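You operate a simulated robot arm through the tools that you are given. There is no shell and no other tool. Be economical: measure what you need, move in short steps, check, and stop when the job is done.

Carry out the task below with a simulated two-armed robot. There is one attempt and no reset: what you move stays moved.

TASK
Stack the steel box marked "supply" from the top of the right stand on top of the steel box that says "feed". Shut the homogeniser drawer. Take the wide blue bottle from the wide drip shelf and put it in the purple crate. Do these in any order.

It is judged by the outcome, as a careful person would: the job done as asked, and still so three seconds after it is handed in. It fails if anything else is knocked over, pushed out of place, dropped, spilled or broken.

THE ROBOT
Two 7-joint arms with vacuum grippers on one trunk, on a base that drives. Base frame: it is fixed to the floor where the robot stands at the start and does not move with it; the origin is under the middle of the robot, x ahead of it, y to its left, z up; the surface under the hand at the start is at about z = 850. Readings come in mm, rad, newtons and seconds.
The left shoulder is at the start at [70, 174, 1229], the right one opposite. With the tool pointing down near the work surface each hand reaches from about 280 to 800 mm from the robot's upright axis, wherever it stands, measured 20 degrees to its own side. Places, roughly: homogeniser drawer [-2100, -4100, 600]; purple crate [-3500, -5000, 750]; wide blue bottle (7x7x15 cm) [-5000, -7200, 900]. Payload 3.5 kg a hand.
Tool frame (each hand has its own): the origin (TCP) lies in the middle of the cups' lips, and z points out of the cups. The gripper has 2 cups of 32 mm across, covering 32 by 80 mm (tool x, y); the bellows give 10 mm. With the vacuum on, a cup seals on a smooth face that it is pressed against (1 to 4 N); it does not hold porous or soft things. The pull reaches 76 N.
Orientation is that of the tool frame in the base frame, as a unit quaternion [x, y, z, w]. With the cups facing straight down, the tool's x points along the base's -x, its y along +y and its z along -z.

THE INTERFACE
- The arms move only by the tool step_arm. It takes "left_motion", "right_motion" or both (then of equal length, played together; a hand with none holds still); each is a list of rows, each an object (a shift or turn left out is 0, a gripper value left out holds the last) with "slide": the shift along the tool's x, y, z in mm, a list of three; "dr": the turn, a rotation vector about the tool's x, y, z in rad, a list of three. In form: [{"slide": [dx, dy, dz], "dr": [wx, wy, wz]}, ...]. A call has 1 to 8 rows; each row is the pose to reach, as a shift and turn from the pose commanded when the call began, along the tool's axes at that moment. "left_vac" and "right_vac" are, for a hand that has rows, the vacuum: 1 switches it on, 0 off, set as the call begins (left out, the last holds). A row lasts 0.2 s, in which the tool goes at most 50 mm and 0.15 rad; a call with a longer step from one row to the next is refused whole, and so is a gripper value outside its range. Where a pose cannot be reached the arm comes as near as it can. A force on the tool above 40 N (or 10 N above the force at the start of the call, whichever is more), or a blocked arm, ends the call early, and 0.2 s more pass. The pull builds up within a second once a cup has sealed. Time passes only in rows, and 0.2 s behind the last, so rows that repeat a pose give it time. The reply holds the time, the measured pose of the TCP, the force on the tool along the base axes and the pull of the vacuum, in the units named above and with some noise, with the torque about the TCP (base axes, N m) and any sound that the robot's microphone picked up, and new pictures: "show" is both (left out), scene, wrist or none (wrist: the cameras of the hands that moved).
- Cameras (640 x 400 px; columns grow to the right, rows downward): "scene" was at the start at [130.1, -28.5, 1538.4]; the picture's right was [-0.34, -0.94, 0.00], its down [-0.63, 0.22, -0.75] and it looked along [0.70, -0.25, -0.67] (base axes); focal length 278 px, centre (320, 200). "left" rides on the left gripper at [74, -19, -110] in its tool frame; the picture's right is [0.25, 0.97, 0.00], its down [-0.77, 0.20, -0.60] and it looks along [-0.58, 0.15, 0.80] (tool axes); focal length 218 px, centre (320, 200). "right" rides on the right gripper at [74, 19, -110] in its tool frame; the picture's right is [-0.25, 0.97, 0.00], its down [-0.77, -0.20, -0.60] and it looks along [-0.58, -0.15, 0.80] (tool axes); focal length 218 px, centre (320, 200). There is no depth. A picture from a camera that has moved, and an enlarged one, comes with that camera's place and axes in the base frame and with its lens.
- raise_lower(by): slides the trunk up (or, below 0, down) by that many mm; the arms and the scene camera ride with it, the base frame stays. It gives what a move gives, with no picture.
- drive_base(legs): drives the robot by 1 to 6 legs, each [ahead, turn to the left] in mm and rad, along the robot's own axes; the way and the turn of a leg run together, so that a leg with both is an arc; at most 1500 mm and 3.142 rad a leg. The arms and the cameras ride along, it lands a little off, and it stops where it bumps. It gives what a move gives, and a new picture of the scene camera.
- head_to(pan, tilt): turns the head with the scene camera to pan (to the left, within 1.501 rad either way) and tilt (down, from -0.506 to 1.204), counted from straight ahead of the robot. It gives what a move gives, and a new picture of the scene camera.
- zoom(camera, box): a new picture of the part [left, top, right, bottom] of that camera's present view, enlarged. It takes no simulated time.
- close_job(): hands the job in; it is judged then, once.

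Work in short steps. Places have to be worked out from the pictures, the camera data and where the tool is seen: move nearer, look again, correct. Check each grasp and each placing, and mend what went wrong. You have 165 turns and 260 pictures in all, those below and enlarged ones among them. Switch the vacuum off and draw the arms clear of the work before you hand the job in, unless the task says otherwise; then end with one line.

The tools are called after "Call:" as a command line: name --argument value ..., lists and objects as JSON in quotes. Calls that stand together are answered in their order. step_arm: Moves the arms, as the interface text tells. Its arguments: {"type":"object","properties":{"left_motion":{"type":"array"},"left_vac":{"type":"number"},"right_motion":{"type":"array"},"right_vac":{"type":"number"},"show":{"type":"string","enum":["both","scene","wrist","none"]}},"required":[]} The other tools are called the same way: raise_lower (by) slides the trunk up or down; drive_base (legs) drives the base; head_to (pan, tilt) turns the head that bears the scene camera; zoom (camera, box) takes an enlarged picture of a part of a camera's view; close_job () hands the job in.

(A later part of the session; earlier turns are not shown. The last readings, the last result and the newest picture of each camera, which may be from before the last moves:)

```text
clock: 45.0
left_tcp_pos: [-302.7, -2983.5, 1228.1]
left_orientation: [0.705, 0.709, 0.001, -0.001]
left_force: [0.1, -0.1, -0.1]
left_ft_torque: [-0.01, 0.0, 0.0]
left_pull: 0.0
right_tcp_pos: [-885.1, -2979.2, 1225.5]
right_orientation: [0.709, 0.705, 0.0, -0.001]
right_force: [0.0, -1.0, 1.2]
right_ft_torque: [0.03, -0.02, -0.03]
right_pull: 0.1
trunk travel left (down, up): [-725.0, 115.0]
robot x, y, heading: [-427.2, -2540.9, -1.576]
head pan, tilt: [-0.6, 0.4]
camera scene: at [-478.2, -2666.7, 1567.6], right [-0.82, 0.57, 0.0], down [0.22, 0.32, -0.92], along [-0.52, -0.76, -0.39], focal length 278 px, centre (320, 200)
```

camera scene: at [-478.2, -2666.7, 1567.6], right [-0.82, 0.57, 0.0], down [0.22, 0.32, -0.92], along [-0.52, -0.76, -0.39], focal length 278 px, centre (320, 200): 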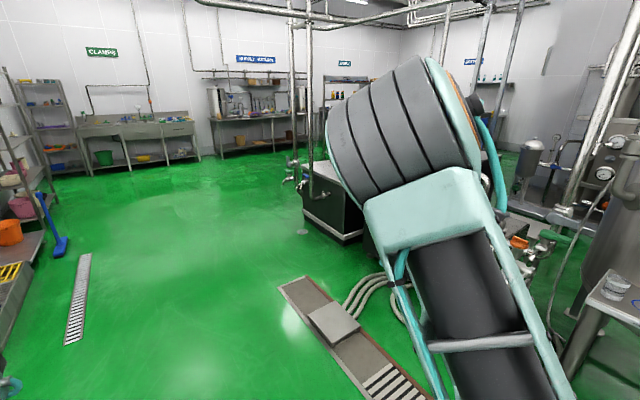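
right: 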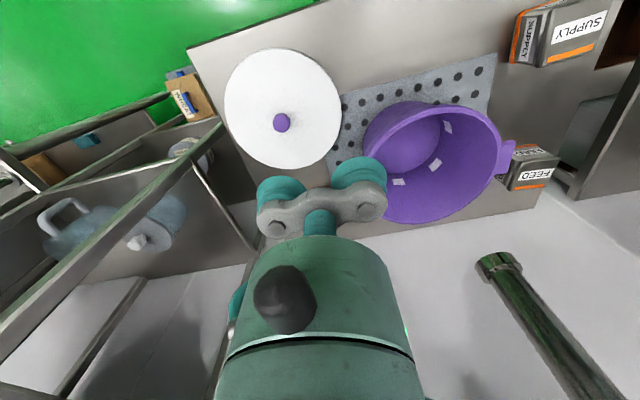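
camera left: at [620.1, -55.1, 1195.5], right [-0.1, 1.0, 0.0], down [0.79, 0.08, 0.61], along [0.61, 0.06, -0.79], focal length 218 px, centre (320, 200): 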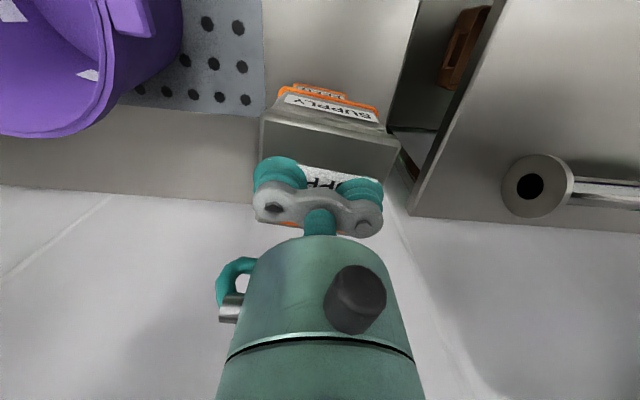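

My right arm blocks the view of the machine. I drive further and turn to face it.

Call:
drive_base --legs '[[1300, 0], [0, -1.3]]'

Call:
head_to --pan 0.0 --tilt 0.55

```text
clock: 54.8
left_tcp_pos: [-816.6, -4080.6, 1227.5]
left_orientation: [0.99, 0.142, 0.001, 0.0]
left_force: [1.1, 0.6, 0.2]
left_ft_torque: [-0.03, 0.03, -0.02]
left_pull: 0.0
right_tcp_pos: [-973.4, -3519.5, 1226.7]
right_orientation: [0.99, 0.138, 0.0, 0.0]
right_force: [0.2, -0.2, 0.0]
right_ft_torque: [-0.02, -0.01, -0.01]
right_pull: 0.0
trunk travel left (down, up): [-725.0, 115.0]
robot x, y, heading: [-425.9, -3842.1, -2.866]
head pan, tilt: [-0.6, 0.4]
camera scene: at [-560.1, -3824.2, 1567.6], right [0.32, 0.95, 0.0], down [0.37, -0.12, -0.92], along [-0.87, 0.29, -0.39], focal length 278 px, centre (320, 200)
```

scene: 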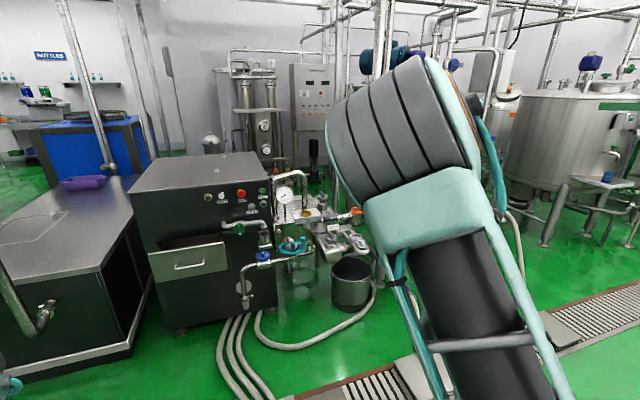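

```text
clock: 55.8
left_tcp_pos: [-817.8, -4079.4, 1227.9]
left_orientation: [0.99, 0.142, 0.0, 0.0]
left_force: [-0.1, 0.0, 1.1]
left_ft_torque: [-0.01, -0.01, 0.0]
left_pull: 0.1
right_tcp_pos: [-974.2, -3517.8, 1226.6]
right_orientation: [0.99, 0.138, 0.0, 0.0]
right_force: [-0.5, -0.6, 0.0]
right_ft_torque: [-0.02, 0.01, 0.01]
right_pull: 0.1
trunk travel left (down, up): [-725.0, 115.0]
robot x, y, heading: [-424.0, -3837.8, -2.868]
head pan, tilt: [0.0, 0.55]
camera scene: at [-558.8, -3877.9, 1553.9], right [-0.27, 0.96, 0.0], down [0.5, 0.14, -0.85], along [-0.82, -0.23, -0.52], focal length 278 px, centre (320, 200)
```

scene: 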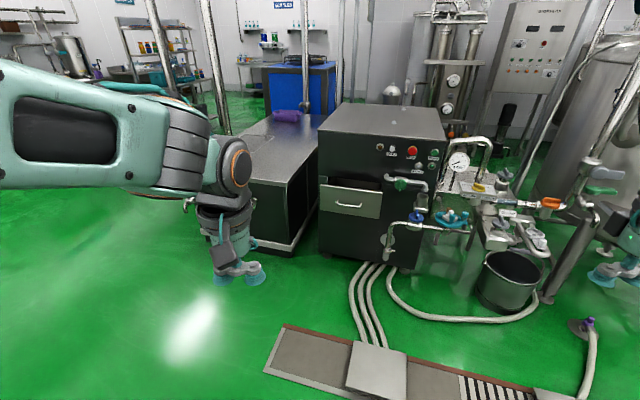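

The open drawer faces +x, at about (-2116, -4109, 600). The floor drain ends at y≈-4370, so I drive around it to about (-1000, -4650) and face the machine for a closer look.

Call:
drive_base --legs '[[0, 0.68], [995, 0], [0, -0.95]]'

Call:
head_to --pan -0.3 --tilt 0.65

Call:
zoom --camera "right" --box '[0, 0, 640, 400]'

```text
clock: 65.1
left_tcp_pos: [-1429.8, -4769.4, 1227.0]
left_orientation: [1.0, 0.009, 0.0, 0.0]
left_force: [0.3, -1.0, 0.3]
left_ft_torque: [-0.01, -0.01, -0.02]
left_pull: 0.1
right_tcp_pos: [-1430.8, -4188.8, 1225.9]
right_orientation: [1.0, 0.004, 0.0, -0.001]
right_force: [-0.1, 0.4, 0.6]
right_ft_torque: [0.01, 0.03, 0.02]
right_pull: 0.1
trunk travel left (down, up): [-725.0, 115.0]
robot x, y, heading: [-988.0, -4641.4, -3.132]
head pan, tilt: [0.0, 0.55]
camera scene: at [-1126.6, -4643.5, 1553.9], right [-0.01, 1.0, 0.0], down [0.52, 0.0, -0.85], along [-0.85, -0.01, -0.52], focal length 278 px, centre (320, 200)
```

scene: 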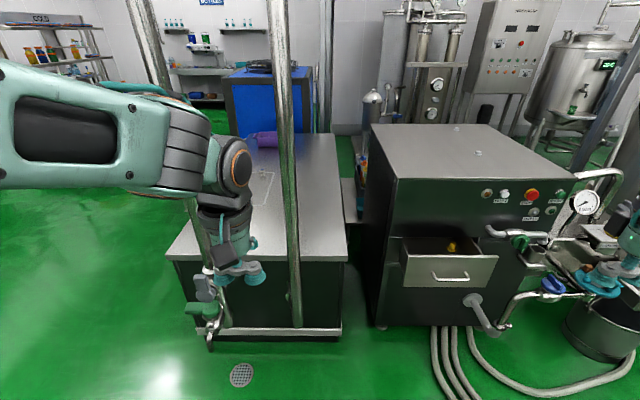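

```text
clock: 65.9
left_tcp_pos: [-1429.4, -4769.5, 1227.5]
left_orientation: [1.0, 0.009, 0.0, 0.001]
left_force: [0.0, -0.4, 0.4]
left_ft_torque: [0.01, -0.02, -0.01]
left_pull: 0.1
right_tcp_pos: [-1430.4, -4187.4, 1226.3]
right_orientation: [1.0, 0.004, 0.0, 0.0]
right_force: [0.3, 0.3, -0.3]
right_ft_torque: [0.01, 0.0, 0.02]
right_pull: 0.1
trunk travel left (down, up): [-725.0, 115.0]
robot x, y, heading: [-988.1, -4641.6, -3.132]
head pan, tilt: [-0.3, 0.649]
camera scene: at [-1119.8, -4617.2, 1545.1], right [0.29, 0.96, 0.0], down [0.58, -0.17, -0.8], along [-0.76, 0.23, -0.6], focal length 278 px, centre (320, 200)
```

scene: 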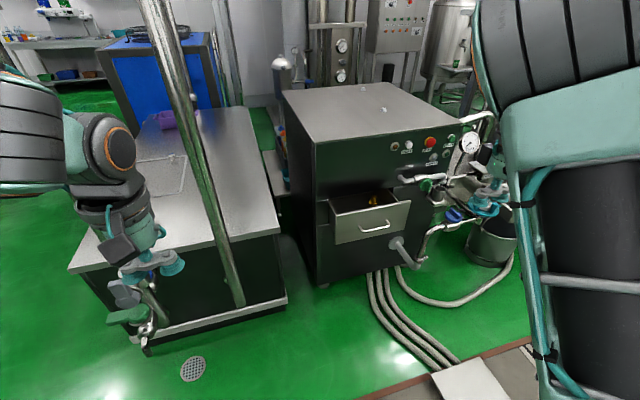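

```text
1.00 times, centred on (320, 200) of right (not enlarged: the box is as wide or as high as the picture)
camera zoom: at [-1357.5, -4205.2, 1336.8], right [-0.25, -0.97, 0.0], down [-0.77, 0.2, 0.6], along [-0.59, 0.15, -0.8], focal length 218 px, centre (320, 200)
```

zoom: 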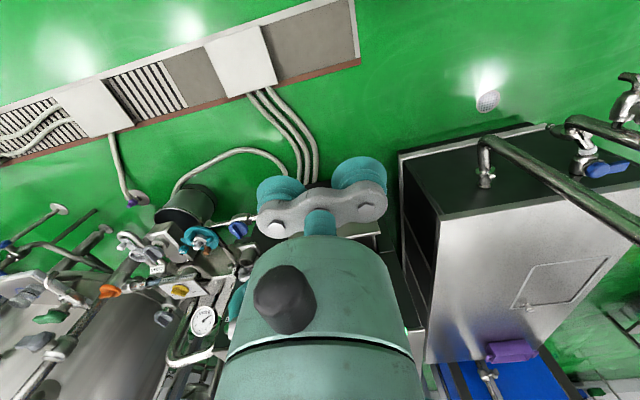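

The drawer front is about 380 mm wide, centred near (-1985, -4093, 660) with its handle at z≈634. I turn the right hand to point forward and tuck the left hand back, clear of the post ahead of it.

Call:
step_arm --right_motion '[{"slide": [-15, -10, 0], "dr": [0, -0.14, 0]}, {"slide": [-30, -20, 0], "dr": [0, -0.28, 0]}, {"slide": [-45, -30, 0], "dr": [0, -0.42, 0]}, {"slide": [-60, -40, 0], "dr": [0, -0.56, 0]}, {"slide": [-75, -50, 0], "dr": [0, -0.7, 0]}, {"slide": [-90, -60, 0], "dr": [0, -0.84, 0]}, {"slide": [-105, -70, 0], "dr": [0, -0.98, 0]}]' --left_motion '[{"slide": [20, 10, 0]}, {"slide": [40, 20, 0]}, {"slide": [60, 30, 0]}, {"slide": [80, 40, 0]}, {"slide": [100, 50, 0]}, {"slide": [120, 60, 0]}, {"slide": [130, 70, 0]}]' --show "none"

Call:
raise_lower --by -250

```text
clock: 67.5
left_tcp_pos: [-1296.9, -4836.0, 1227.2]
left_orientation: [1.0, 0.008, -0.001, 0.001]
left_force: [-0.3, 0.4, 0.2]
left_ft_torque: [-0.01, 0.0, 0.0]
left_pull: 0.1
right_tcp_pos: [-1534.9, -4118.3, 1227.8]
right_orientation: [0.882, 0.003, -0.472, 0.001]
right_force: [-0.1, 0.5, 0.4]
right_ft_torque: [-0.05, 0.0, 0.0]
right_pull: 0.0
trunk travel left (down, up): [-725.0, 115.0]
robot x, y, heading: [-989.6, -4640.7, -3.141]
head pan, tilt: [-0.3, 0.649]
```

```text
clock: 70.1
left_tcp_pos: [-1298.1, -4837.7, 977.2]
left_orientation: [1.0, 0.009, 0.0, 0.0]
left_force: [-0.3, 0.1, 0.0]
left_ft_torque: [-0.03, -0.04, 0.0]
left_pull: 0.0
right_tcp_pos: [-1536.0, -4118.7, 977.5]
right_orientation: [0.882, 0.003, -0.471, 0.001]
right_force: [0.5, -0.6, 0.4]
right_ft_torque: [-0.01, 0.03, 0.04]
right_pull: 0.1
trunk travel left (down, up): [-475.0, 365.0]
robot x, y, heading: [-987.2, -4640.9, -3.133]
head pan, tilt: [-0.3, 0.649]
```

Orientation is partly done. I finish the rotation while moving the hand forward and down, and lower the trunk some more.

Call:
step_arm --right_motion '[{"slide": [10, -5, 23], "dr": [0, -0.12, 0]}, {"slide": [21, -10, 46], "dr": [0, -0.24, 0]}, {"slide": [32, -15, 70], "dr": [0, -0.36, 0]}, {"slide": [42, -20, 93], "dr": [0, -0.48, 0]}, {"slide": [52, -25, 116], "dr": [0, -0.59, 0]}, {"slide": [63, -25, 139], "dr": [0, -0.59, 0]}, {"slide": [63, -25, 139], "dr": [0, -0.59, 0]}]' --show "none"

Call:
raise_lower --by -130

Call:
head_to --pan -0.3 --tilt 0.45

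Call:
zoom --camera "right" --box '[0, 0, 640, 400]'

```text
clock: 71.7
left_tcp_pos: [-1297.9, -4837.1, 977.6]
left_orientation: [1.0, 0.008, -0.001, 0.0]
left_force: [1.1, 0.2, -0.3]
left_ft_torque: [0.01, 0.0, 0.02]
left_pull: 0.0
right_tcp_pos: [-1616.4, -4093.4, 849.0]
right_orientation: [-0.707, -0.003, 0.707, -0.001]
right_force: [0.3, -0.2, 0.5]
right_ft_torque: [-0.01, 0.0, -0.01]
right_pull: 0.1
trunk travel left (down, up): [-475.0, 365.0]
robot x, y, heading: [-983.8, -4643.0, -3.131]
head pan, tilt: [-0.3, 0.649]
```

```text
clock: 73.3
left_tcp_pos: [-1298.8, -4837.5, 848.0]
left_orientation: [1.0, 0.008, 0.001, 0.0]
left_force: [0.2, -0.4, -0.3]
left_ft_torque: [0.02, 0.01, 0.02]
left_pull: 0.1
right_tcp_pos: [-1616.2, -4094.1, 719.4]
right_orientation: [0.707, 0.002, -0.707, 0.001]
right_force: [0.3, -0.1, 0.7]
right_ft_torque: [-0.05, 0.02, 0.04]
right_pull: 0.1
trunk travel left (down, up): [-345.0, 495.0]
robot x, y, heading: [-987.6, -4643.1, -3.132]
head pan, tilt: [-0.3, 0.649]
```

```text
clock: 74.0
left_tcp_pos: [-1298.2, -4837.0, 846.6]
left_orientation: [1.0, 0.008, 0.0, 0.0]
left_force: [-0.2, -0.6, 0.3]
left_ft_torque: [-0.06, 0.0, 0.01]
left_pull: 0.0
right_tcp_pos: [-1616.6, -4094.9, 718.1]
right_orientation: [0.707, 0.003, -0.707, 0.002]
right_force: [0.4, 0.2, 0.2]
right_ft_torque: [-0.02, 0.02, 0.0]
right_pull: 0.1
trunk travel left (down, up): [-345.0, 495.0]
robot x, y, heading: [-987.0, -4636.0, -3.138]
head pan, tilt: [-0.3, 0.45]
camera scene: at [-1124.6, -4615.9, 1182.9], right [0.29, 0.96, 0.0], down [0.42, -0.13, -0.9], along [-0.86, 0.26, -0.44], focal length 278 px, centre (320, 200)
```

scene: 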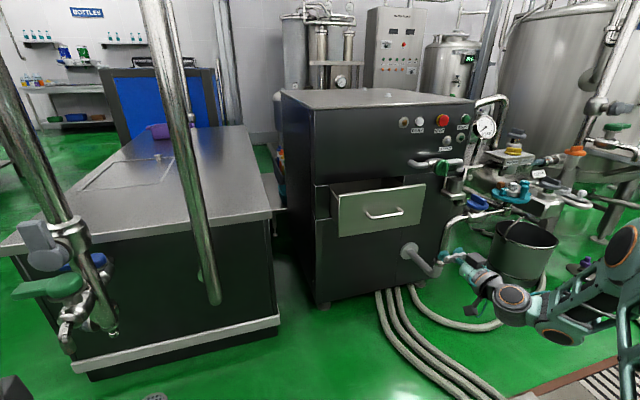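

```text
1.00 times, centred on (320, 200) of right (not enlarged: the box is as wide or as high as the picture)
camera zoom: at [-1506.0, -4111.7, 645.7], right [0.01, -0.97, 0.25], down [0.6, 0.2, 0.77], along [-0.8, 0.15, 0.58], focal length 218 px, centre (320, 200)
```

zoom: 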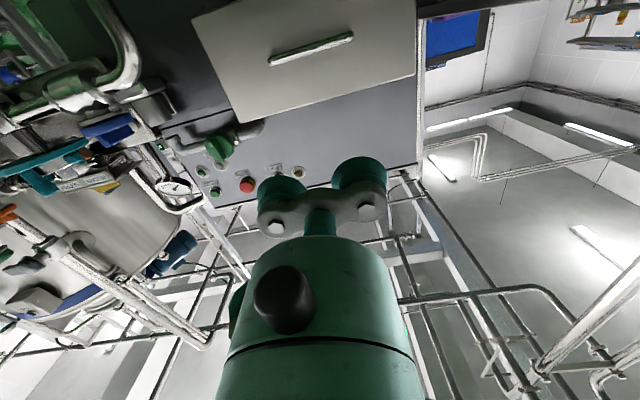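

The hand now points at the drawer front (front at x≈-1975, TCP z 718, above the handle), with about 350 mm of gap. I drive 280 mm ahead.

Call:
drive_base --legs '[[280, 0]]'

Call:
zoom --camera "right" --box '[0, 0, 640, 400]'

```text
clock: 76.0
left_tcp_pos: [-1581.0, -4843.7, 847.0]
left_orientation: [1.0, 0.013, 0.0, 0.001]
left_force: [0.0, -0.1, 0.6]
left_ft_torque: [-0.03, -0.02, -0.04]
left_pull: 0.1
right_tcp_pos: [-1906.3, -4101.9, 718.3]
right_orientation: [0.708, 0.006, -0.706, 0.005]
right_force: [1.0, -0.1, -0.3]
right_ft_torque: [-0.01, 0.03, 0.01]
right_pull: 0.1
trunk travel left (down, up): [-345.0, 495.0]
robot x, y, heading: [-1271.4, -4645.4, -3.127]
head pan, tilt: [-0.3, 0.45]
camera scene: at [-1409.9, -4620.2, 1182.8], right [0.28, 0.96, 0.0], down [0.42, -0.12, -0.9], along [-0.86, 0.25, -0.44], focal length 278 px, centre (320, 200)
```

scene: 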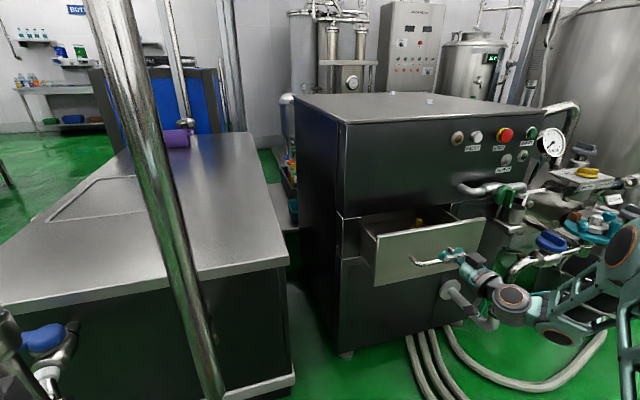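

```text
1.00 times, centred on (320, 200) of right (not enlarged: the box is as wide or as high as the picture)
camera zoom: at [-1795.1, -4119.3, 645.3], right [0.01, -0.97, 0.25], down [0.6, 0.21, 0.77], along [-0.8, 0.14, 0.58], focal length 218 px, centre (320, 200)
```

zoom: 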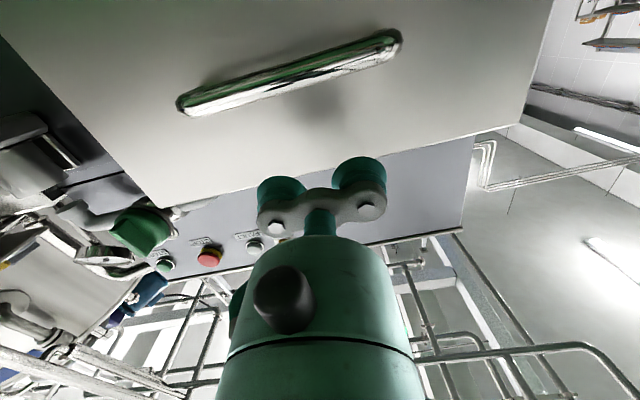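

The drawer front is about 65 mm ahead. The cups would land about 19 mm below its top edge, so I lower 13 mm and push forward with the arm.

Call:
step_arm --right_motion '[{"slide": [13, 0, 10]}, {"slide": [13, 0, 30]}, {"slide": [13, 0, 45]}, {"slide": [13, 0, 55]}, {"slide": [13, 0, 65]}, {"slide": [13, 0, 75]}, {"slide": [13, 0, 85]}]'

```text
clock: 77.6
left_tcp_pos: [-1580.4, -4843.5, 848.3]
left_orientation: [1.0, 0.013, 0.0, 0.0]
left_force: [1.2, 0.6, 0.5]
left_ft_torque: [-0.03, -0.02, -0.04]
left_pull: 0.0
right_tcp_pos: [-1990.3, -4104.9, 705.5]
right_orientation: [0.707, 0.005, -0.707, 0.004]
right_force: [1.8, -1.6, -0.4]
right_ft_torque: [-0.03, 0.0, 0.01]
right_pull: 0.0
trunk travel left (down, up): [-345.0, 495.0]
robot x, y, heading: [-1270.2, -4646.3, -3.129]
head pan, tilt: [-0.3, 0.45]
camera scene: at [-1408.9, -4620.3, 1183.0], right [0.28, 0.96, 0.0], down [0.42, -0.12, -0.9], along [-0.86, 0.25, -0.44], focal length 278 px, centre (320, 200)
camera right: at [-1879.6, -4120.6, 631.9], right [0.01, -0.97, 0.25], down [0.6, 0.21, 0.77], along [-0.8, 0.14, 0.58], focal length 218 px, centre (320, 200)
```

scene: 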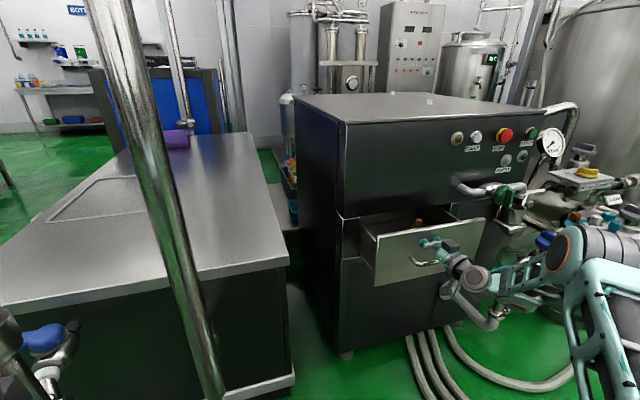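
right: 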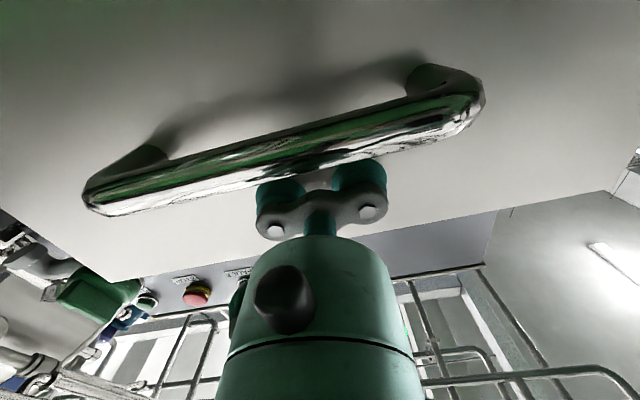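

The cups are just above the handle, almost in contact. I keep pushing forward in small steps.

Call:
step_arm --right_motion '[{"slide": [0, 0, 10]}, {"slide": [0, 0, 20]}, {"slide": [0, 0, 30]}, {"slide": [0, 0, 40]}, {"slide": [0, 0, 50]}, {"slide": [0, 0, 60]}]'

```text
clock: 79.0
left_tcp_pos: [-1580.1, -4843.9, 847.1]
left_orientation: [1.0, 0.013, 0.0, 0.0]
left_force: [-0.6, -1.1, -0.4]
left_ft_torque: [0.01, 0.0, -0.03]
left_pull: 0.1
right_tcp_pos: [-2050.8, -4105.7, 707.0]
right_orientation: [0.707, 0.006, -0.707, 0.005]
right_force: [1.0, 0.2, -0.1]
right_ft_torque: [0.03, -0.02, -0.02]
right_pull: 0.0
trunk travel left (down, up): [-345.0, 495.0]
robot x, y, heading: [-1271.6, -4647.1, -3.132]
head pan, tilt: [-0.3, 0.45]
camera scene: at [-1409.1, -4620.3, 1182.9], right [0.28, 0.96, 0.0], down [0.42, -0.12, -0.9], along [-0.86, 0.25, -0.44], focal length 278 px, centre (320, 200)
camera right: at [-1940.2, -4121.6, 632.6], right [0.01, -0.97, 0.25], down [0.6, 0.21, 0.77], along [-0.8, 0.14, 0.58], focal length 218 px, centre (320, 200)
```

scene: 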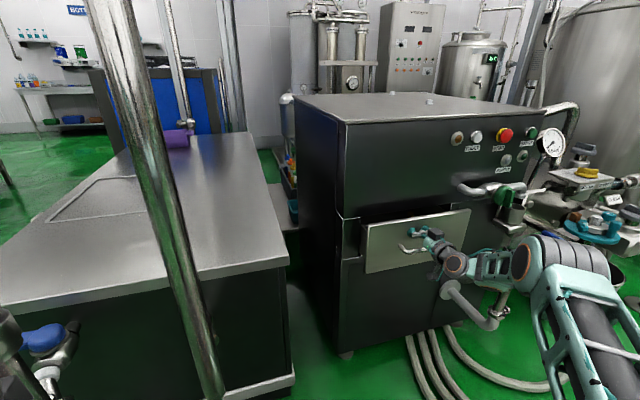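
right: 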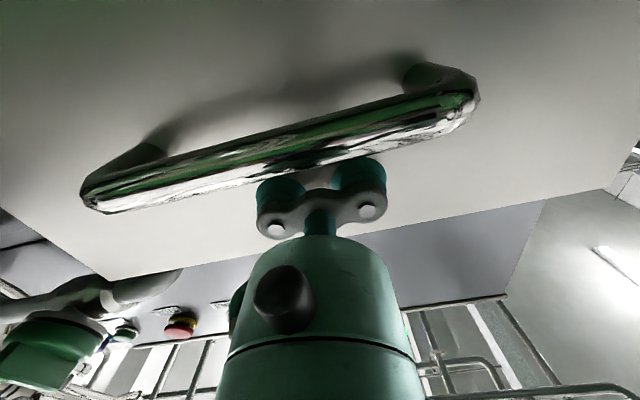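

The drawer is sliding in with very little force. I keep pushing until it is shut.

Call:
step_arm --right_motion '[{"slide": [0, 0, 10]}, {"slide": [0, 0, 20]}, {"slide": [0, 0, 30]}, {"slide": [0, 0, 40]}, {"slide": [0, 0, 50]}, {"slide": [0, 0, 60]}]'

```text
clock: 80.4
left_tcp_pos: [-1579.7, -4842.9, 847.7]
left_orientation: [1.0, 0.013, 0.0, 0.0]
left_force: [0.2, -0.2, 0.4]
left_ft_torque: [0.01, 0.02, 0.0]
left_pull: 0.0
right_tcp_pos: [-2110.6, -4106.1, 707.1]
right_orientation: [0.707, 0.007, -0.707, 0.006]
right_force: [-0.3, -0.4, 0.3]
right_ft_torque: [-0.02, 0.02, 0.01]
right_pull: 0.0
trunk travel left (down, up): [-345.0, 495.0]
robot x, y, heading: [-1272.2, -4642.2, -3.125]
head pan, tilt: [-0.3, 0.45]
camera scene: at [-1409.3, -4620.3, 1182.9], right [0.28, 0.96, 0.0], down [0.42, -0.12, -0.9], along [-0.86, 0.25, -0.44], focal length 278 px, centre (320, 200)
camera right: at [-1999.9, -4122.9, 633.6], right [0.01, -0.97, 0.25], down [0.6, 0.21, 0.77], along [-0.8, 0.14, 0.58], focal length 218 px, centre (320, 200)
```

scene: 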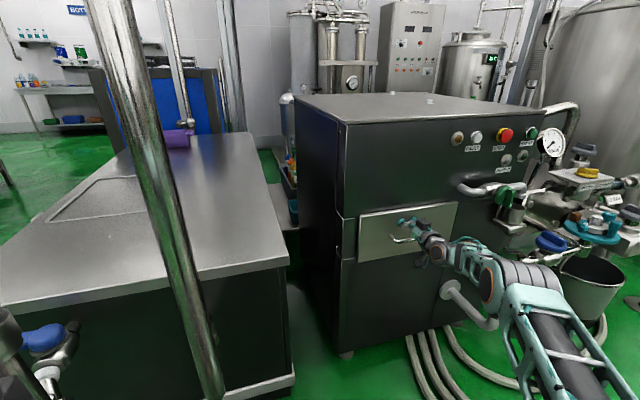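
right: 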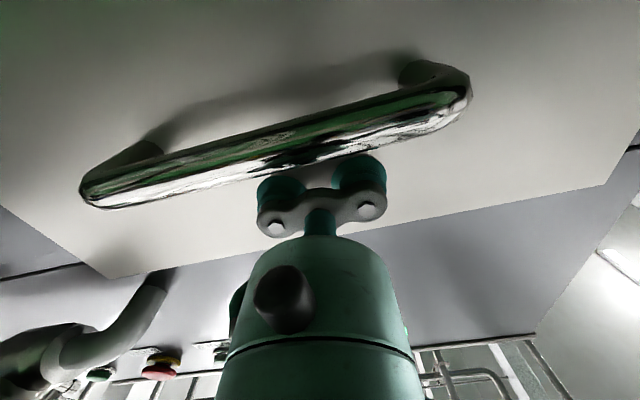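

It looks almost flush, but there is no end-stop force yet. I push a little more.

Call:
step_arm --right_motion '[{"slide": [0, 0, 6]}, {"slide": [0, 0, 12]}, {"slide": [0, 0, 18]}, {"slide": [0, 0, 24]}, {"slide": [0, 0, 30]}]' --show "wrist"

Call:
zoom --camera "scene" --box '[310, 160, 502, 280]'

```text
clock: 81.2
left_tcp_pos: [-1579.0, -4843.0, 848.0]
left_orientation: [1.0, 0.011, -0.002, 0.0]
left_force: [-0.7, 0.3, -0.8]
left_ft_torque: [0.01, 0.03, 0.01]
left_pull: 0.1
right_tcp_pos: [-2121.9, -4105.7, 706.1]
right_orientation: [0.709, 0.004, -0.706, 0.005]
right_force: [24.2, -6.4, 5.2]
right_ft_torque: [-0.1, -0.12, -0.16]
right_pull: 0.1
trunk travel left (down, up): [-345.0, 495.0]
robot x, y, heading: [-1270.7, -4641.6, -3.135]
head pan, tilt: [-0.3, 0.45]
stopped in row 3 (right hand): the force on the tool passed its limit at 54 N (the readings are from after the stop); the commanded pose is now the measured one
camera right: at [-2011.0, -4121.5, 632.7], right [0.01, -0.97, 0.25], down [0.6, 0.21, 0.77], along [-0.8, 0.14, 0.58], focal length 218 px, centre (320, 200)
```

right: 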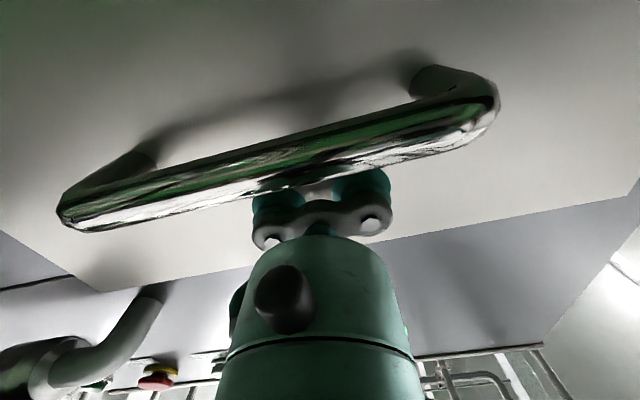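

```text
3.33 times, centred on (406, 220) of scene
camera zoom: at [-1405.1, -4621.1, 1183.5], right [0.28, 0.96, 0.0], down [0.41, -0.12, -0.9], along [-0.86, 0.26, -0.43], focal length 925 px, centre (33, 133)
```

zoom: 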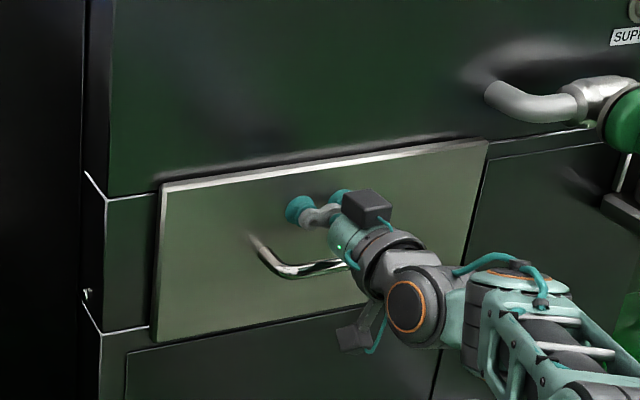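

It hit the end stop and the drawer looks flush. I retract the hand straight back.

Call:
step_arm --right_motion '[{"slide": [0, 0, -5]}, {"slide": [0, 0, -20]}, {"slide": [0, 0, -50]}, {"slide": [0, 0, -90]}, {"slide": [0, 0, -130]}, {"slide": [0, 0, -170]}, {"slide": [0, 0, -200]}]' --show "scene"

Call:
zoom --camera "scene" --box '[310, 160, 502, 280]'

```text
clock: 82.8
left_tcp_pos: [-1580.6, -4842.4, 848.0]
left_orientation: [1.0, 0.013, 0.0, 0.001]
left_force: [-0.4, -1.5, -0.3]
left_ft_torque: [0.03, 0.0, 0.01]
left_pull: 0.1
right_tcp_pos: [-1924.2, -4100.5, 705.1]
right_orientation: [0.708, 0.007, -0.706, 0.007]
right_force: [-0.2, 0.5, -0.6]
right_ft_torque: [-0.03, -0.01, 0.0]
right_pull: 0.0
trunk travel left (down, up): [-345.0, 495.0]
robot x, y, heading: [-1274.2, -4646.0, -3.125]
head pan, tilt: [-0.3, 0.45]
camera scene: at [-1408.1, -4619.7, 1183.0], right [0.28, 0.96, 0.0], down [0.42, -0.12, -0.9], along [-0.86, 0.25, -0.44], focal length 278 px, centre (320, 200)
```

scene: 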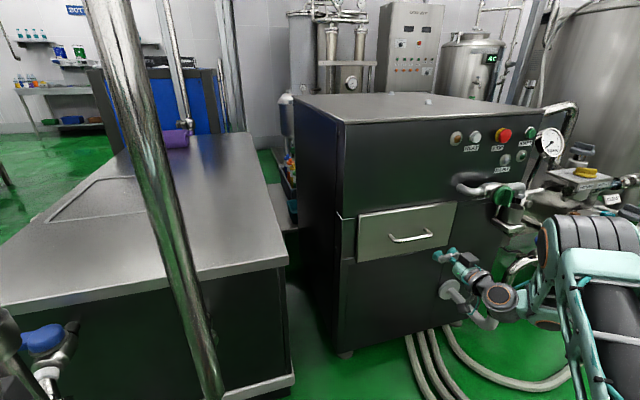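

```text
3.33 times, centred on (406, 220) of scene
camera zoom: at [-1408.1, -4619.7, 1183.0], right [0.28, 0.96, 0.0], down [0.42, -0.12, -0.9], along [-0.86, 0.25, -0.44], focal length 925 px, centre (33, 133)
```

zoom: 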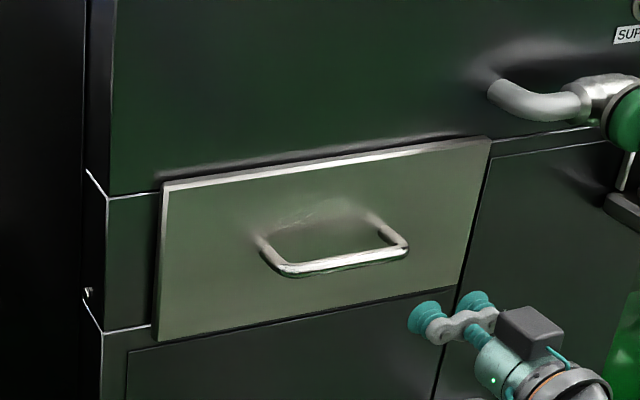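

The drawer is shut. I back away, raise the trunk again, and look toward the crate and the bottle area.

Call:
drive_base --legs '[[-450, 0]]'

Call:
raise_lower --by 380

Call:
drive_base --legs '[[0, 0.6]]'

Call:
head_to --pan 0.2 --tilt 0.3

```text
clock: 85.5
left_tcp_pos: [-1136.2, -4838.1, 847.7]
left_orientation: [1.0, 0.016, -0.001, 0.0]
left_force: [0.8, -0.2, -0.4]
left_ft_torque: [0.01, 0.0, 0.0]
left_pull: 0.1
right_tcp_pos: [-1483.0, -4098.1, 704.2]
right_orientation: [0.709, 0.008, -0.705, 0.009]
right_force: [0.2, -0.7, -0.3]
right_ft_torque: [0.04, 0.03, 0.0]
right_pull: 0.1
trunk travel left (down, up): [-345.0, 495.0]
robot x, y, heading: [-828.0, -4636.3, -3.127]
head pan, tilt: [-0.3, 0.45]
camera scene: at [-963.9, -4613.6, 1183.1], right [0.28, 0.96, 0.0], down [0.42, -0.12, -0.9], along [-0.86, 0.25, -0.43], focal length 278 px, centre (320, 200)
```

scene: 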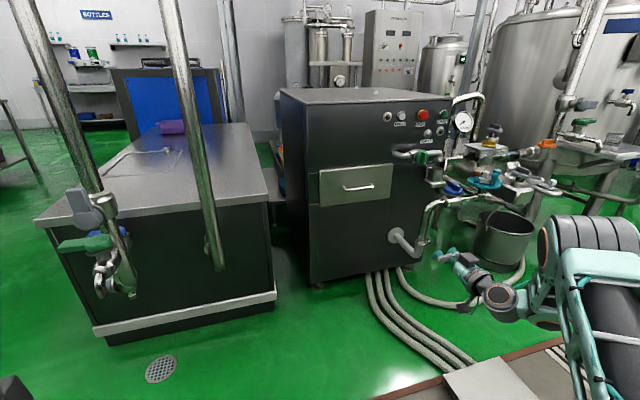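

```text
clock: 89.1
left_tcp_pos: [-1136.9, -4836.7, 1228.1]
left_orientation: [1.0, 0.015, -0.001, 0.0]
left_force: [-0.4, -0.6, 0.3]
left_ft_torque: [0.0, 0.0, 0.01]
left_pull: 0.1
right_tcp_pos: [-1484.1, -4097.7, 1084.3]
right_orientation: [0.71, 0.008, -0.704, 0.009]
right_force: [-0.4, -0.4, 0.1]
right_ft_torque: [-0.02, -0.01, 0.02]
right_pull: 0.0
trunk travel left (down, up): [-725.0, 115.0]
robot x, y, heading: [-829.5, -4639.9, -3.128]
head pan, tilt: [-0.3, 0.45]
```

```text
clock: 91.2
left_tcp_pos: [-969.7, -4976.8, 1226.4]
left_orientation: [0.95, 0.311, 0.0, 0.001]
left_force: [-0.6, 0.8, 0.3]
left_ft_torque: [0.01, 0.01, -0.01]
left_pull: 0.0
right_tcp_pos: [-1674.9, -4563.2, 1084.6]
right_orientation: [0.675, 0.217, -0.671, 0.216]
right_force: [0.3, 0.7, -0.9]
right_ft_torque: [0.03, 0.02, 0.02]
right_pull: 0.1
trunk travel left (down, up): [-725.0, 115.0]
robot x, y, heading: [-826.0, -4640.0, -2.52]
head pan, tilt: [-0.3, 0.45]
camera scene: at [-954.6, -4696.1, 1562.9], right [-0.31, 0.95, 0.0], down [0.41, 0.14, -0.9], along [-0.85, -0.28, -0.44], focal length 278 px, centre (320, 200)
```

scene: 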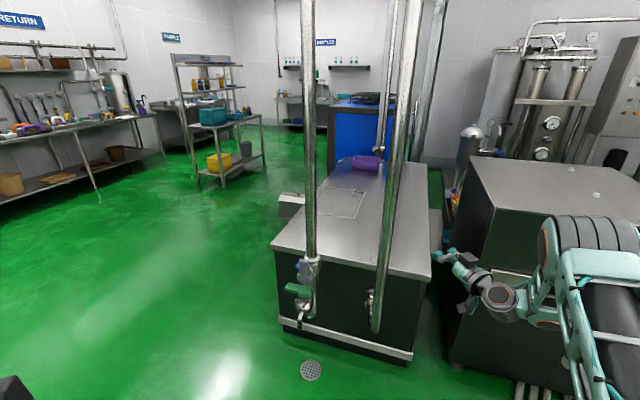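

```text
clock: 92.1
left_tcp_pos: [-968.5, -4976.1, 1228.1]
left_orientation: [0.951, 0.311, 0.0, 0.0]
left_force: [0.0, 0.3, -0.3]
left_ft_torque: [-0.01, 0.0, 0.0]
left_pull: 0.0
right_tcp_pos: [-1674.7, -4564.6, 1085.2]
right_orientation: [0.675, 0.218, -0.671, 0.217]
right_force: [0.0, 0.6, 0.4]
right_ft_torque: [0.01, 0.0, -0.01]
right_pull: 0.0
trunk travel left (down, up): [-725.0, 115.0]
robot x, y, heading: [-828.4, -4638.8, -2.524]
head pan, tilt: [0.201, 0.3]
camera scene: at [-930.9, -4735.5, 1576.9], right [-0.73, 0.68, 0.0], down [0.2, 0.22, -0.96], along [-0.65, -0.7, -0.3], focal length 278 px, centre (320, 200)
```

scene: 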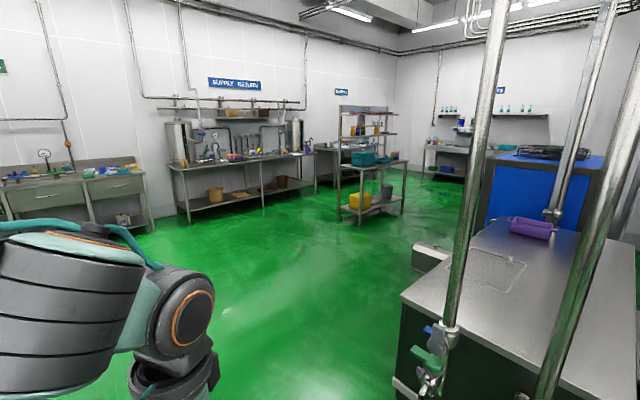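

I zoom on the region where the bottle should project, around (399, 157).

Call:
zoom --camera "scene" --box '[320, 90, 576, 250]'

```text
2.50 times, centred on (448, 170) of scene
camera zoom: at [-930.9, -4735.5, 1576.9], right [-0.73, 0.68, 0.0], down [0.2, 0.22, -0.96], along [-0.65, -0.7, -0.3], focal length 694 px, centre (0, 275)
```

zoom: 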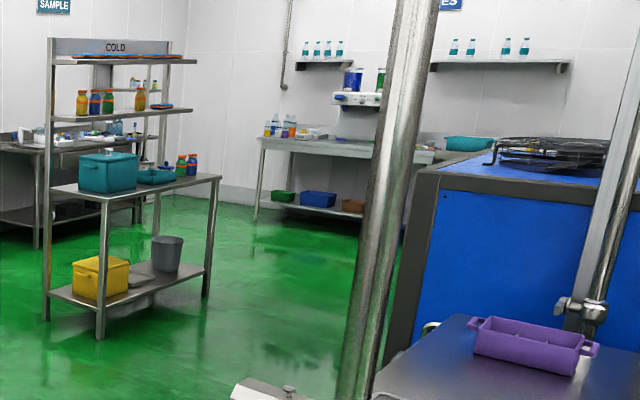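

The bottle coordinates match the small table with the teal crate. I restore the right hand to pointing down, then drive around the bench with good clearance.

Call:
step_arm --right_motion '[{"slide": [-18, 10, -25], "dr": [0, 0.14, 0]}, {"slide": [-36, 20, -50], "dr": [0, 0.28, 0]}, {"slide": [-54, 30, -75], "dr": [0, 0.42, 0]}, {"slide": [-72, 40, -100], "dr": [0, 0.56, 0]}, {"slide": [-90, 50, -125], "dr": [0, 0.7, 0]}, {"slide": [-108, 60, -150], "dr": [0, 0.84, 0]}, {"slide": [-126, 70, -175], "dr": [0, 0.98, 0]}, {"slide": [-140, 80, -200], "dr": [0, 1.12, 0]}]' --show "none"

Call:
step_arm --right_motion '[{"slide": [0, 0, 0], "dr": [0, 0.14, 0]}, {"slide": [0, 0, 0], "dr": [0, 0.28, 0]}, {"slide": [0, 0, 0], "dr": [0, 0.45, 0]}]' --show "none"

Call:
drive_base --legs '[[0, 0.667], [1500, 0], [200, 0], [0, -1.2]]'

```text
clock: 93.9
left_tcp_pos: [-967.8, -4978.1, 1227.0]
left_orientation: [0.95, 0.311, 0.0, 0.0]
left_force: [-0.2, 0.6, -0.4]
left_ft_torque: [0.03, 0.02, 0.0]
left_pull: 0.0
right_tcp_pos: [-1463.2, -4513.2, 1225.8]
right_orientation: [0.929, 0.299, -0.209, 0.067]
right_force: [0.0, -1.3, 1.2]
right_ft_torque: [-0.02, -0.01, -0.02]
right_pull: 0.0
trunk travel left (down, up): [-725.0, 115.0]
robot x, y, heading: [-826.3, -4636.1, -2.523]
head pan, tilt: [0.201, 0.3]
```

```text
refused: row 3 steps farther than a row can; nothing moved
```

```text
clock: 107.2
left_tcp_pos: [-1644.3, -6438.4, 1227.8]
left_orientation: [1.0, 0.022, 0.0, 0.0]
left_force: [-0.2, 0.1, 0.4]
left_ft_torque: [-0.01, -0.03, -0.03]
left_pull: 0.0
right_tcp_pos: [-1801.8, -5777.4, 1225.3]
right_orientation: [0.975, 0.019, -0.22, 0.004]
right_force: [0.0, 0.8, -0.2]
right_ft_torque: [0.02, 0.0, 0.01]
right_pull: 0.0
trunk travel left (down, up): [-725.0, 115.0]
robot x, y, heading: [-1341.4, -6235.6, -3.104]
head pan, tilt: [0.201, 0.3]
camera scene: at [-1478.8, -6257.9, 1576.9], right [-0.23, 0.97, 0.0], down [0.29, 0.07, -0.96], along [-0.93, -0.22, -0.3], focal length 278 px, centre (320, 200)
```

scene: 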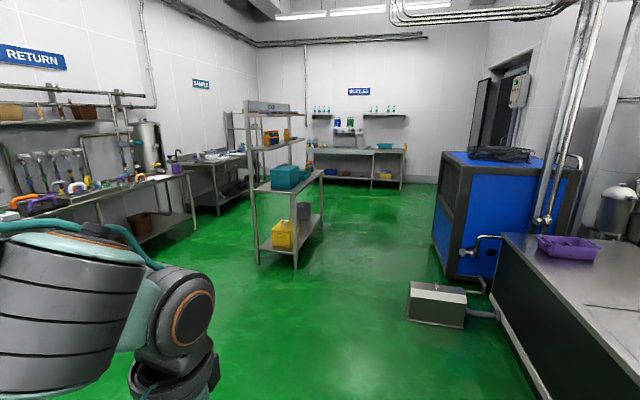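

Good view of the stand. I finish straightening the right hand and zoom on the stand.

Call:
step_arm --right_motion '[{"dr": [0, 0.14, 0]}, {"dr": [0, 0.28, 0]}, {"dr": [0, 0.42, 0]}, {"dr": [0, 0.445, 0]}]' --show "none"

Call:
zoom --camera "scene" --box '[230, 90, 422, 210]'

```text
clock: 108.2
left_tcp_pos: [-1644.5, -6437.2, 1226.7]
left_orientation: [1.0, 0.023, 0.0, 0.0]
left_force: [-0.1, -0.4, -0.8]
left_ft_torque: [0.01, 0.02, -0.01]
left_pull: 0.0
right_tcp_pos: [-1801.1, -5776.7, 1224.7]
right_orientation: [1.0, 0.019, 0.002, 0.0]
right_force: [-0.3, -0.6, 0.4]
right_ft_torque: [0.0, 0.01, 0.0]
right_pull: 0.0
trunk travel left (down, up): [-725.0, 115.0]
robot x, y, heading: [-1333.6, -6234.9, -3.11]
head pan, tilt: [0.201, 0.3]
```

```text
3.33 times, centred on (326, 150) of scene
camera zoom: at [-1478.8, -6257.7, 1576.9], right [-0.23, 0.97, 0.0], down [0.29, 0.07, -0.96], along [-0.93, -0.22, -0.3], focal length 925 px, centre (300, 367)
```

zoom: 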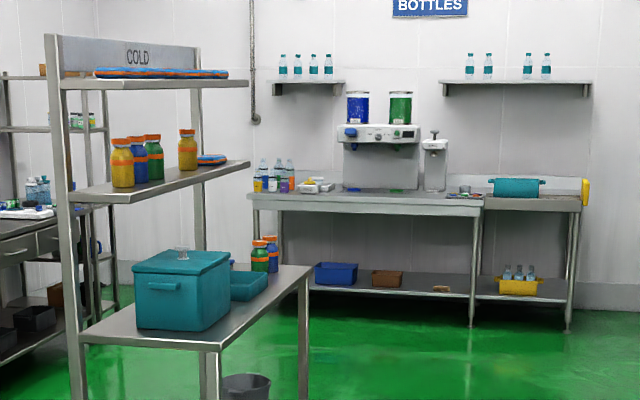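

The blue bottle stands near the far right end of the wide lower shelf, around (-4700, -7130). I drive along the free lane, stop abreast of it, and turn to face it.

Call:
drive_base --legs '[[0, -0.03], [1500, 0], [1500, 0], [350, 0]]'

Call:
drive_base --legs '[[0, 1.55]]'

Call:
head_to --pan 0.0 --tilt 0.55

```text
clock: 119.0
left_tcp_pos: [-3573.6, -6467.7, 1222.7]
left_orientation: [1.0, 0.012, 0.0, 0.002]
left_force: [0.6, -1.2, 1.4]
left_ft_torque: [0.06, -0.01, -0.02]
left_pull: 0.2
right_tcp_pos: [-3718.6, -5800.9, 1242.2]
right_orientation: [1.0, 0.007, -0.026, 0.0]
right_force: [-0.2, 0.5, 1.0]
right_ft_torque: [-0.01, -0.05, 0.0]
right_pull: 0.1
trunk travel left (down, up): [-725.0, 115.0]
robot x, y, heading: [-3320.5, -6264.8, -3.127]
head pan, tilt: [0.201, 0.3]
stopped in leg 3: the robot was blocked; the commanded pose is now the measured one
camera scene: at [-3441.8, -6289.1, 1578.1], right [-0.22, 0.98, 0.01], down [0.28, 0.07, -0.96], along [-0.94, -0.2, -0.28], focal length 278 px, centre (320, 200)
```

scene: 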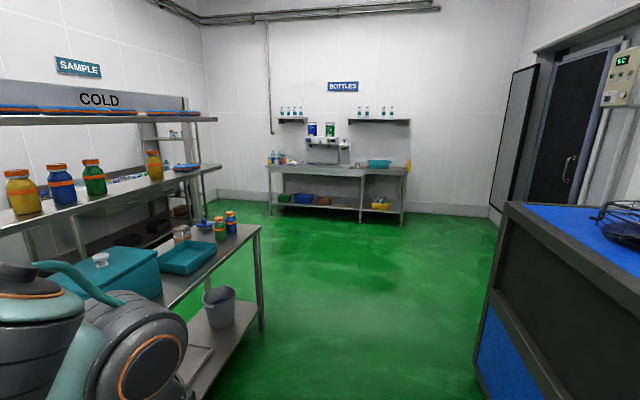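

```text
clock: 121.2
left_tcp_pos: [-3413.5, -6572.2, 1231.0]
left_orientation: [0.949, 0.315, 0.0, 0.005]
left_force: [-0.1, 0.4, -0.2]
left_ft_torque: [-0.01, -0.04, 0.01]
left_pull: 0.0
right_tcp_pos: [-3910.6, -6108.7, 1231.4]
right_orientation: [0.951, 0.308, -0.011, 0.006]
right_force: [0.4, 1.5, 0.1]
right_ft_torque: [-0.05, 0.0, 0.04]
right_pull: 0.0
trunk travel left (down, up): [-725.0, 115.0]
robot x, y, heading: [-3284.9, -6257.3, -2.618]
head pan, tilt: [0.201, 0.3]
stopped in leg 1: the robot was blocked; the commanded pose is now the measured one
camera scene: at [-3400.6, -6338.5, 1577.2], right [-0.66, 0.75, 0.0], down [0.22, 0.19, -0.96], along [-0.72, -0.63, -0.29], focal length 278 px, centre (320, 200)
```

scene: 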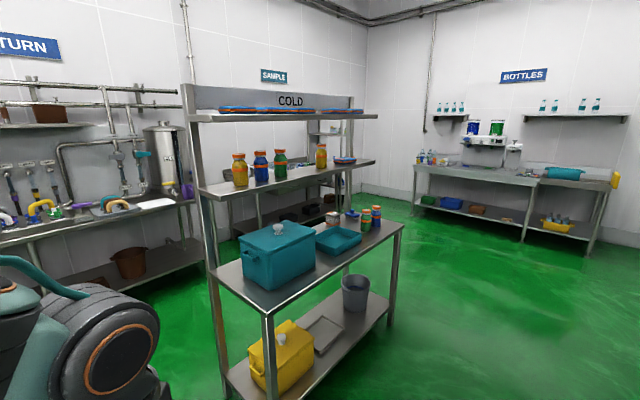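

```text
clock: 122.0
left_tcp_pos: [-3412.3, -6578.3, 1228.7]
left_orientation: [0.949, 0.316, 0.0, 0.001]
left_force: [0.3, 0.2, -0.1]
left_ft_torque: [0.01, -0.01, 0.0]
left_pull: 0.1
right_tcp_pos: [-3908.6, -6114.9, 1233.1]
right_orientation: [0.952, 0.307, -0.012, 0.003]
right_force: [0.4, -0.7, 0.9]
right_ft_torque: [0.03, 0.01, 0.0]
right_pull: 0.0
trunk travel left (down, up): [-725.0, 115.0]
robot x, y, heading: [-3289.6, -6258.9, -2.623]
head pan, tilt: [0.0, 0.55]
camera scene: at [-3406.4, -6329.9, 1553.9], right [-0.5, 0.87, 0.0], down [0.45, 0.26, -0.85], along [-0.74, -0.42, -0.52], focal length 278 px, centre (320, 200)
```

scene: 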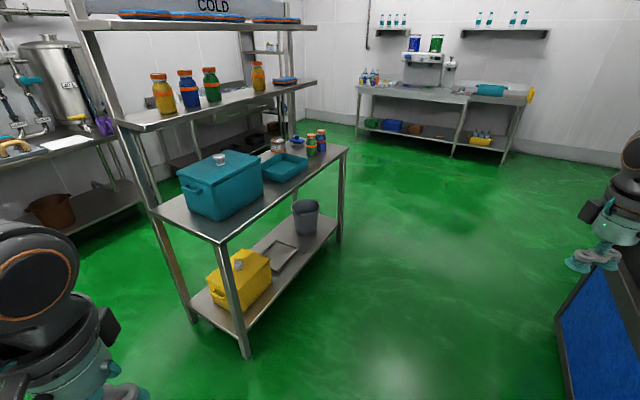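

I was blocked, most likely by the right arm against the blue chiller. I look right to check before moving.

Call:
head_to --pan -1.0 --tilt 0.6

Call:
zoom --camera "right" --box '[0, 0, 640, 400]'

Call:
head_to --pan 1.2 --tilt 0.6

```text
clock: 123.3
left_tcp_pos: [-3410.9, -6578.2, 1231.3]
left_orientation: [0.949, 0.315, 0.001, 0.003]
left_force: [-1.0, -0.4, 0.6]
left_ft_torque: [-0.01, -0.04, -0.02]
left_pull: 0.2
right_tcp_pos: [-3910.0, -6112.4, 1232.1]
right_orientation: [0.951, 0.308, -0.011, 0.003]
right_force: [0.6, 0.5, -0.4]
right_ft_torque: [0.0, -0.03, 0.0]
right_pull: 0.0
trunk travel left (down, up): [-725.0, 115.0]
robot x, y, heading: [-3285.3, -6258.2, -2.621]
head pan, tilt: [-1.0, 0.6]
camera scene: at [-3407.0, -6244.0, 1549.4], right [0.46, 0.89, 0.0], down [0.5, -0.26, -0.83], along [-0.73, 0.38, -0.56], focal length 278 px, centre (320, 200)
```

scene: 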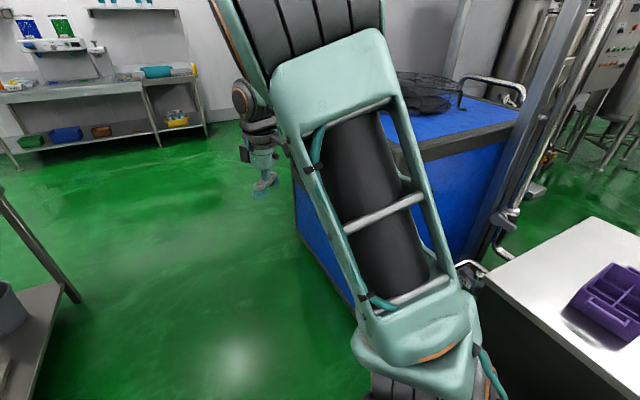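

```text
1.00 times, centred on (320, 200) of right (not enlarged: the box is as wide or as high as the picture)
camera zoom: at [-3836.5, -6082.7, 1341.0], right [0.36, -0.93, 0.01], down [-0.73, -0.28, 0.62], along [-0.58, -0.23, -0.78], focal length 218 px, centre (320, 200)
```

zoom: 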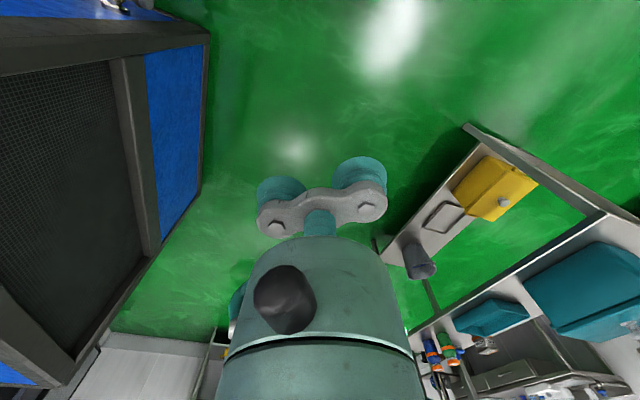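

```text
clock: 125.3
left_tcp_pos: [-3413.7, -6576.7, 1230.3]
left_orientation: [0.949, 0.316, 0.001, 0.002]
left_force: [0.5, 0.8, 0.8]
left_ft_torque: [0.05, -0.02, 0.01]
left_pull: 0.1
right_tcp_pos: [-3910.8, -6113.5, 1232.5]
right_orientation: [0.951, 0.308, -0.012, 0.003]
right_force: [-0.3, -0.4, -0.4]
right_ft_torque: [-0.01, 0.0, -0.01]
right_pull: 0.2
trunk travel left (down, up): [-725.0, 115.0]
robot x, y, heading: [-3285.0, -6263.5, -2.623]
head pan, tilt: [1.201, 0.6]
camera scene: at [-3316.0, -6373.8, 1549.4], right [-0.99, -0.15, 0.0], down [-0.08, 0.56, -0.82], along [0.12, -0.82, -0.57], focal length 278 px, centre (320, 200)
```

scene: 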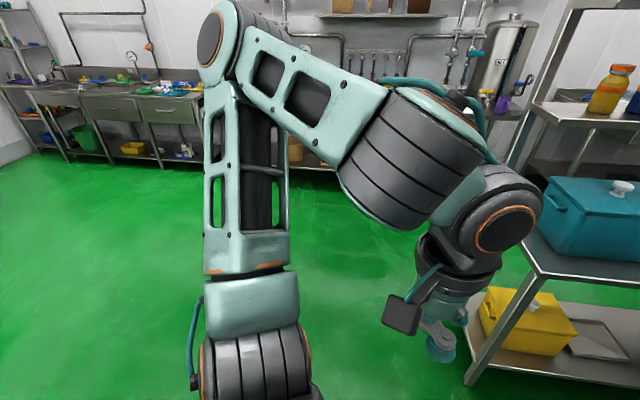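

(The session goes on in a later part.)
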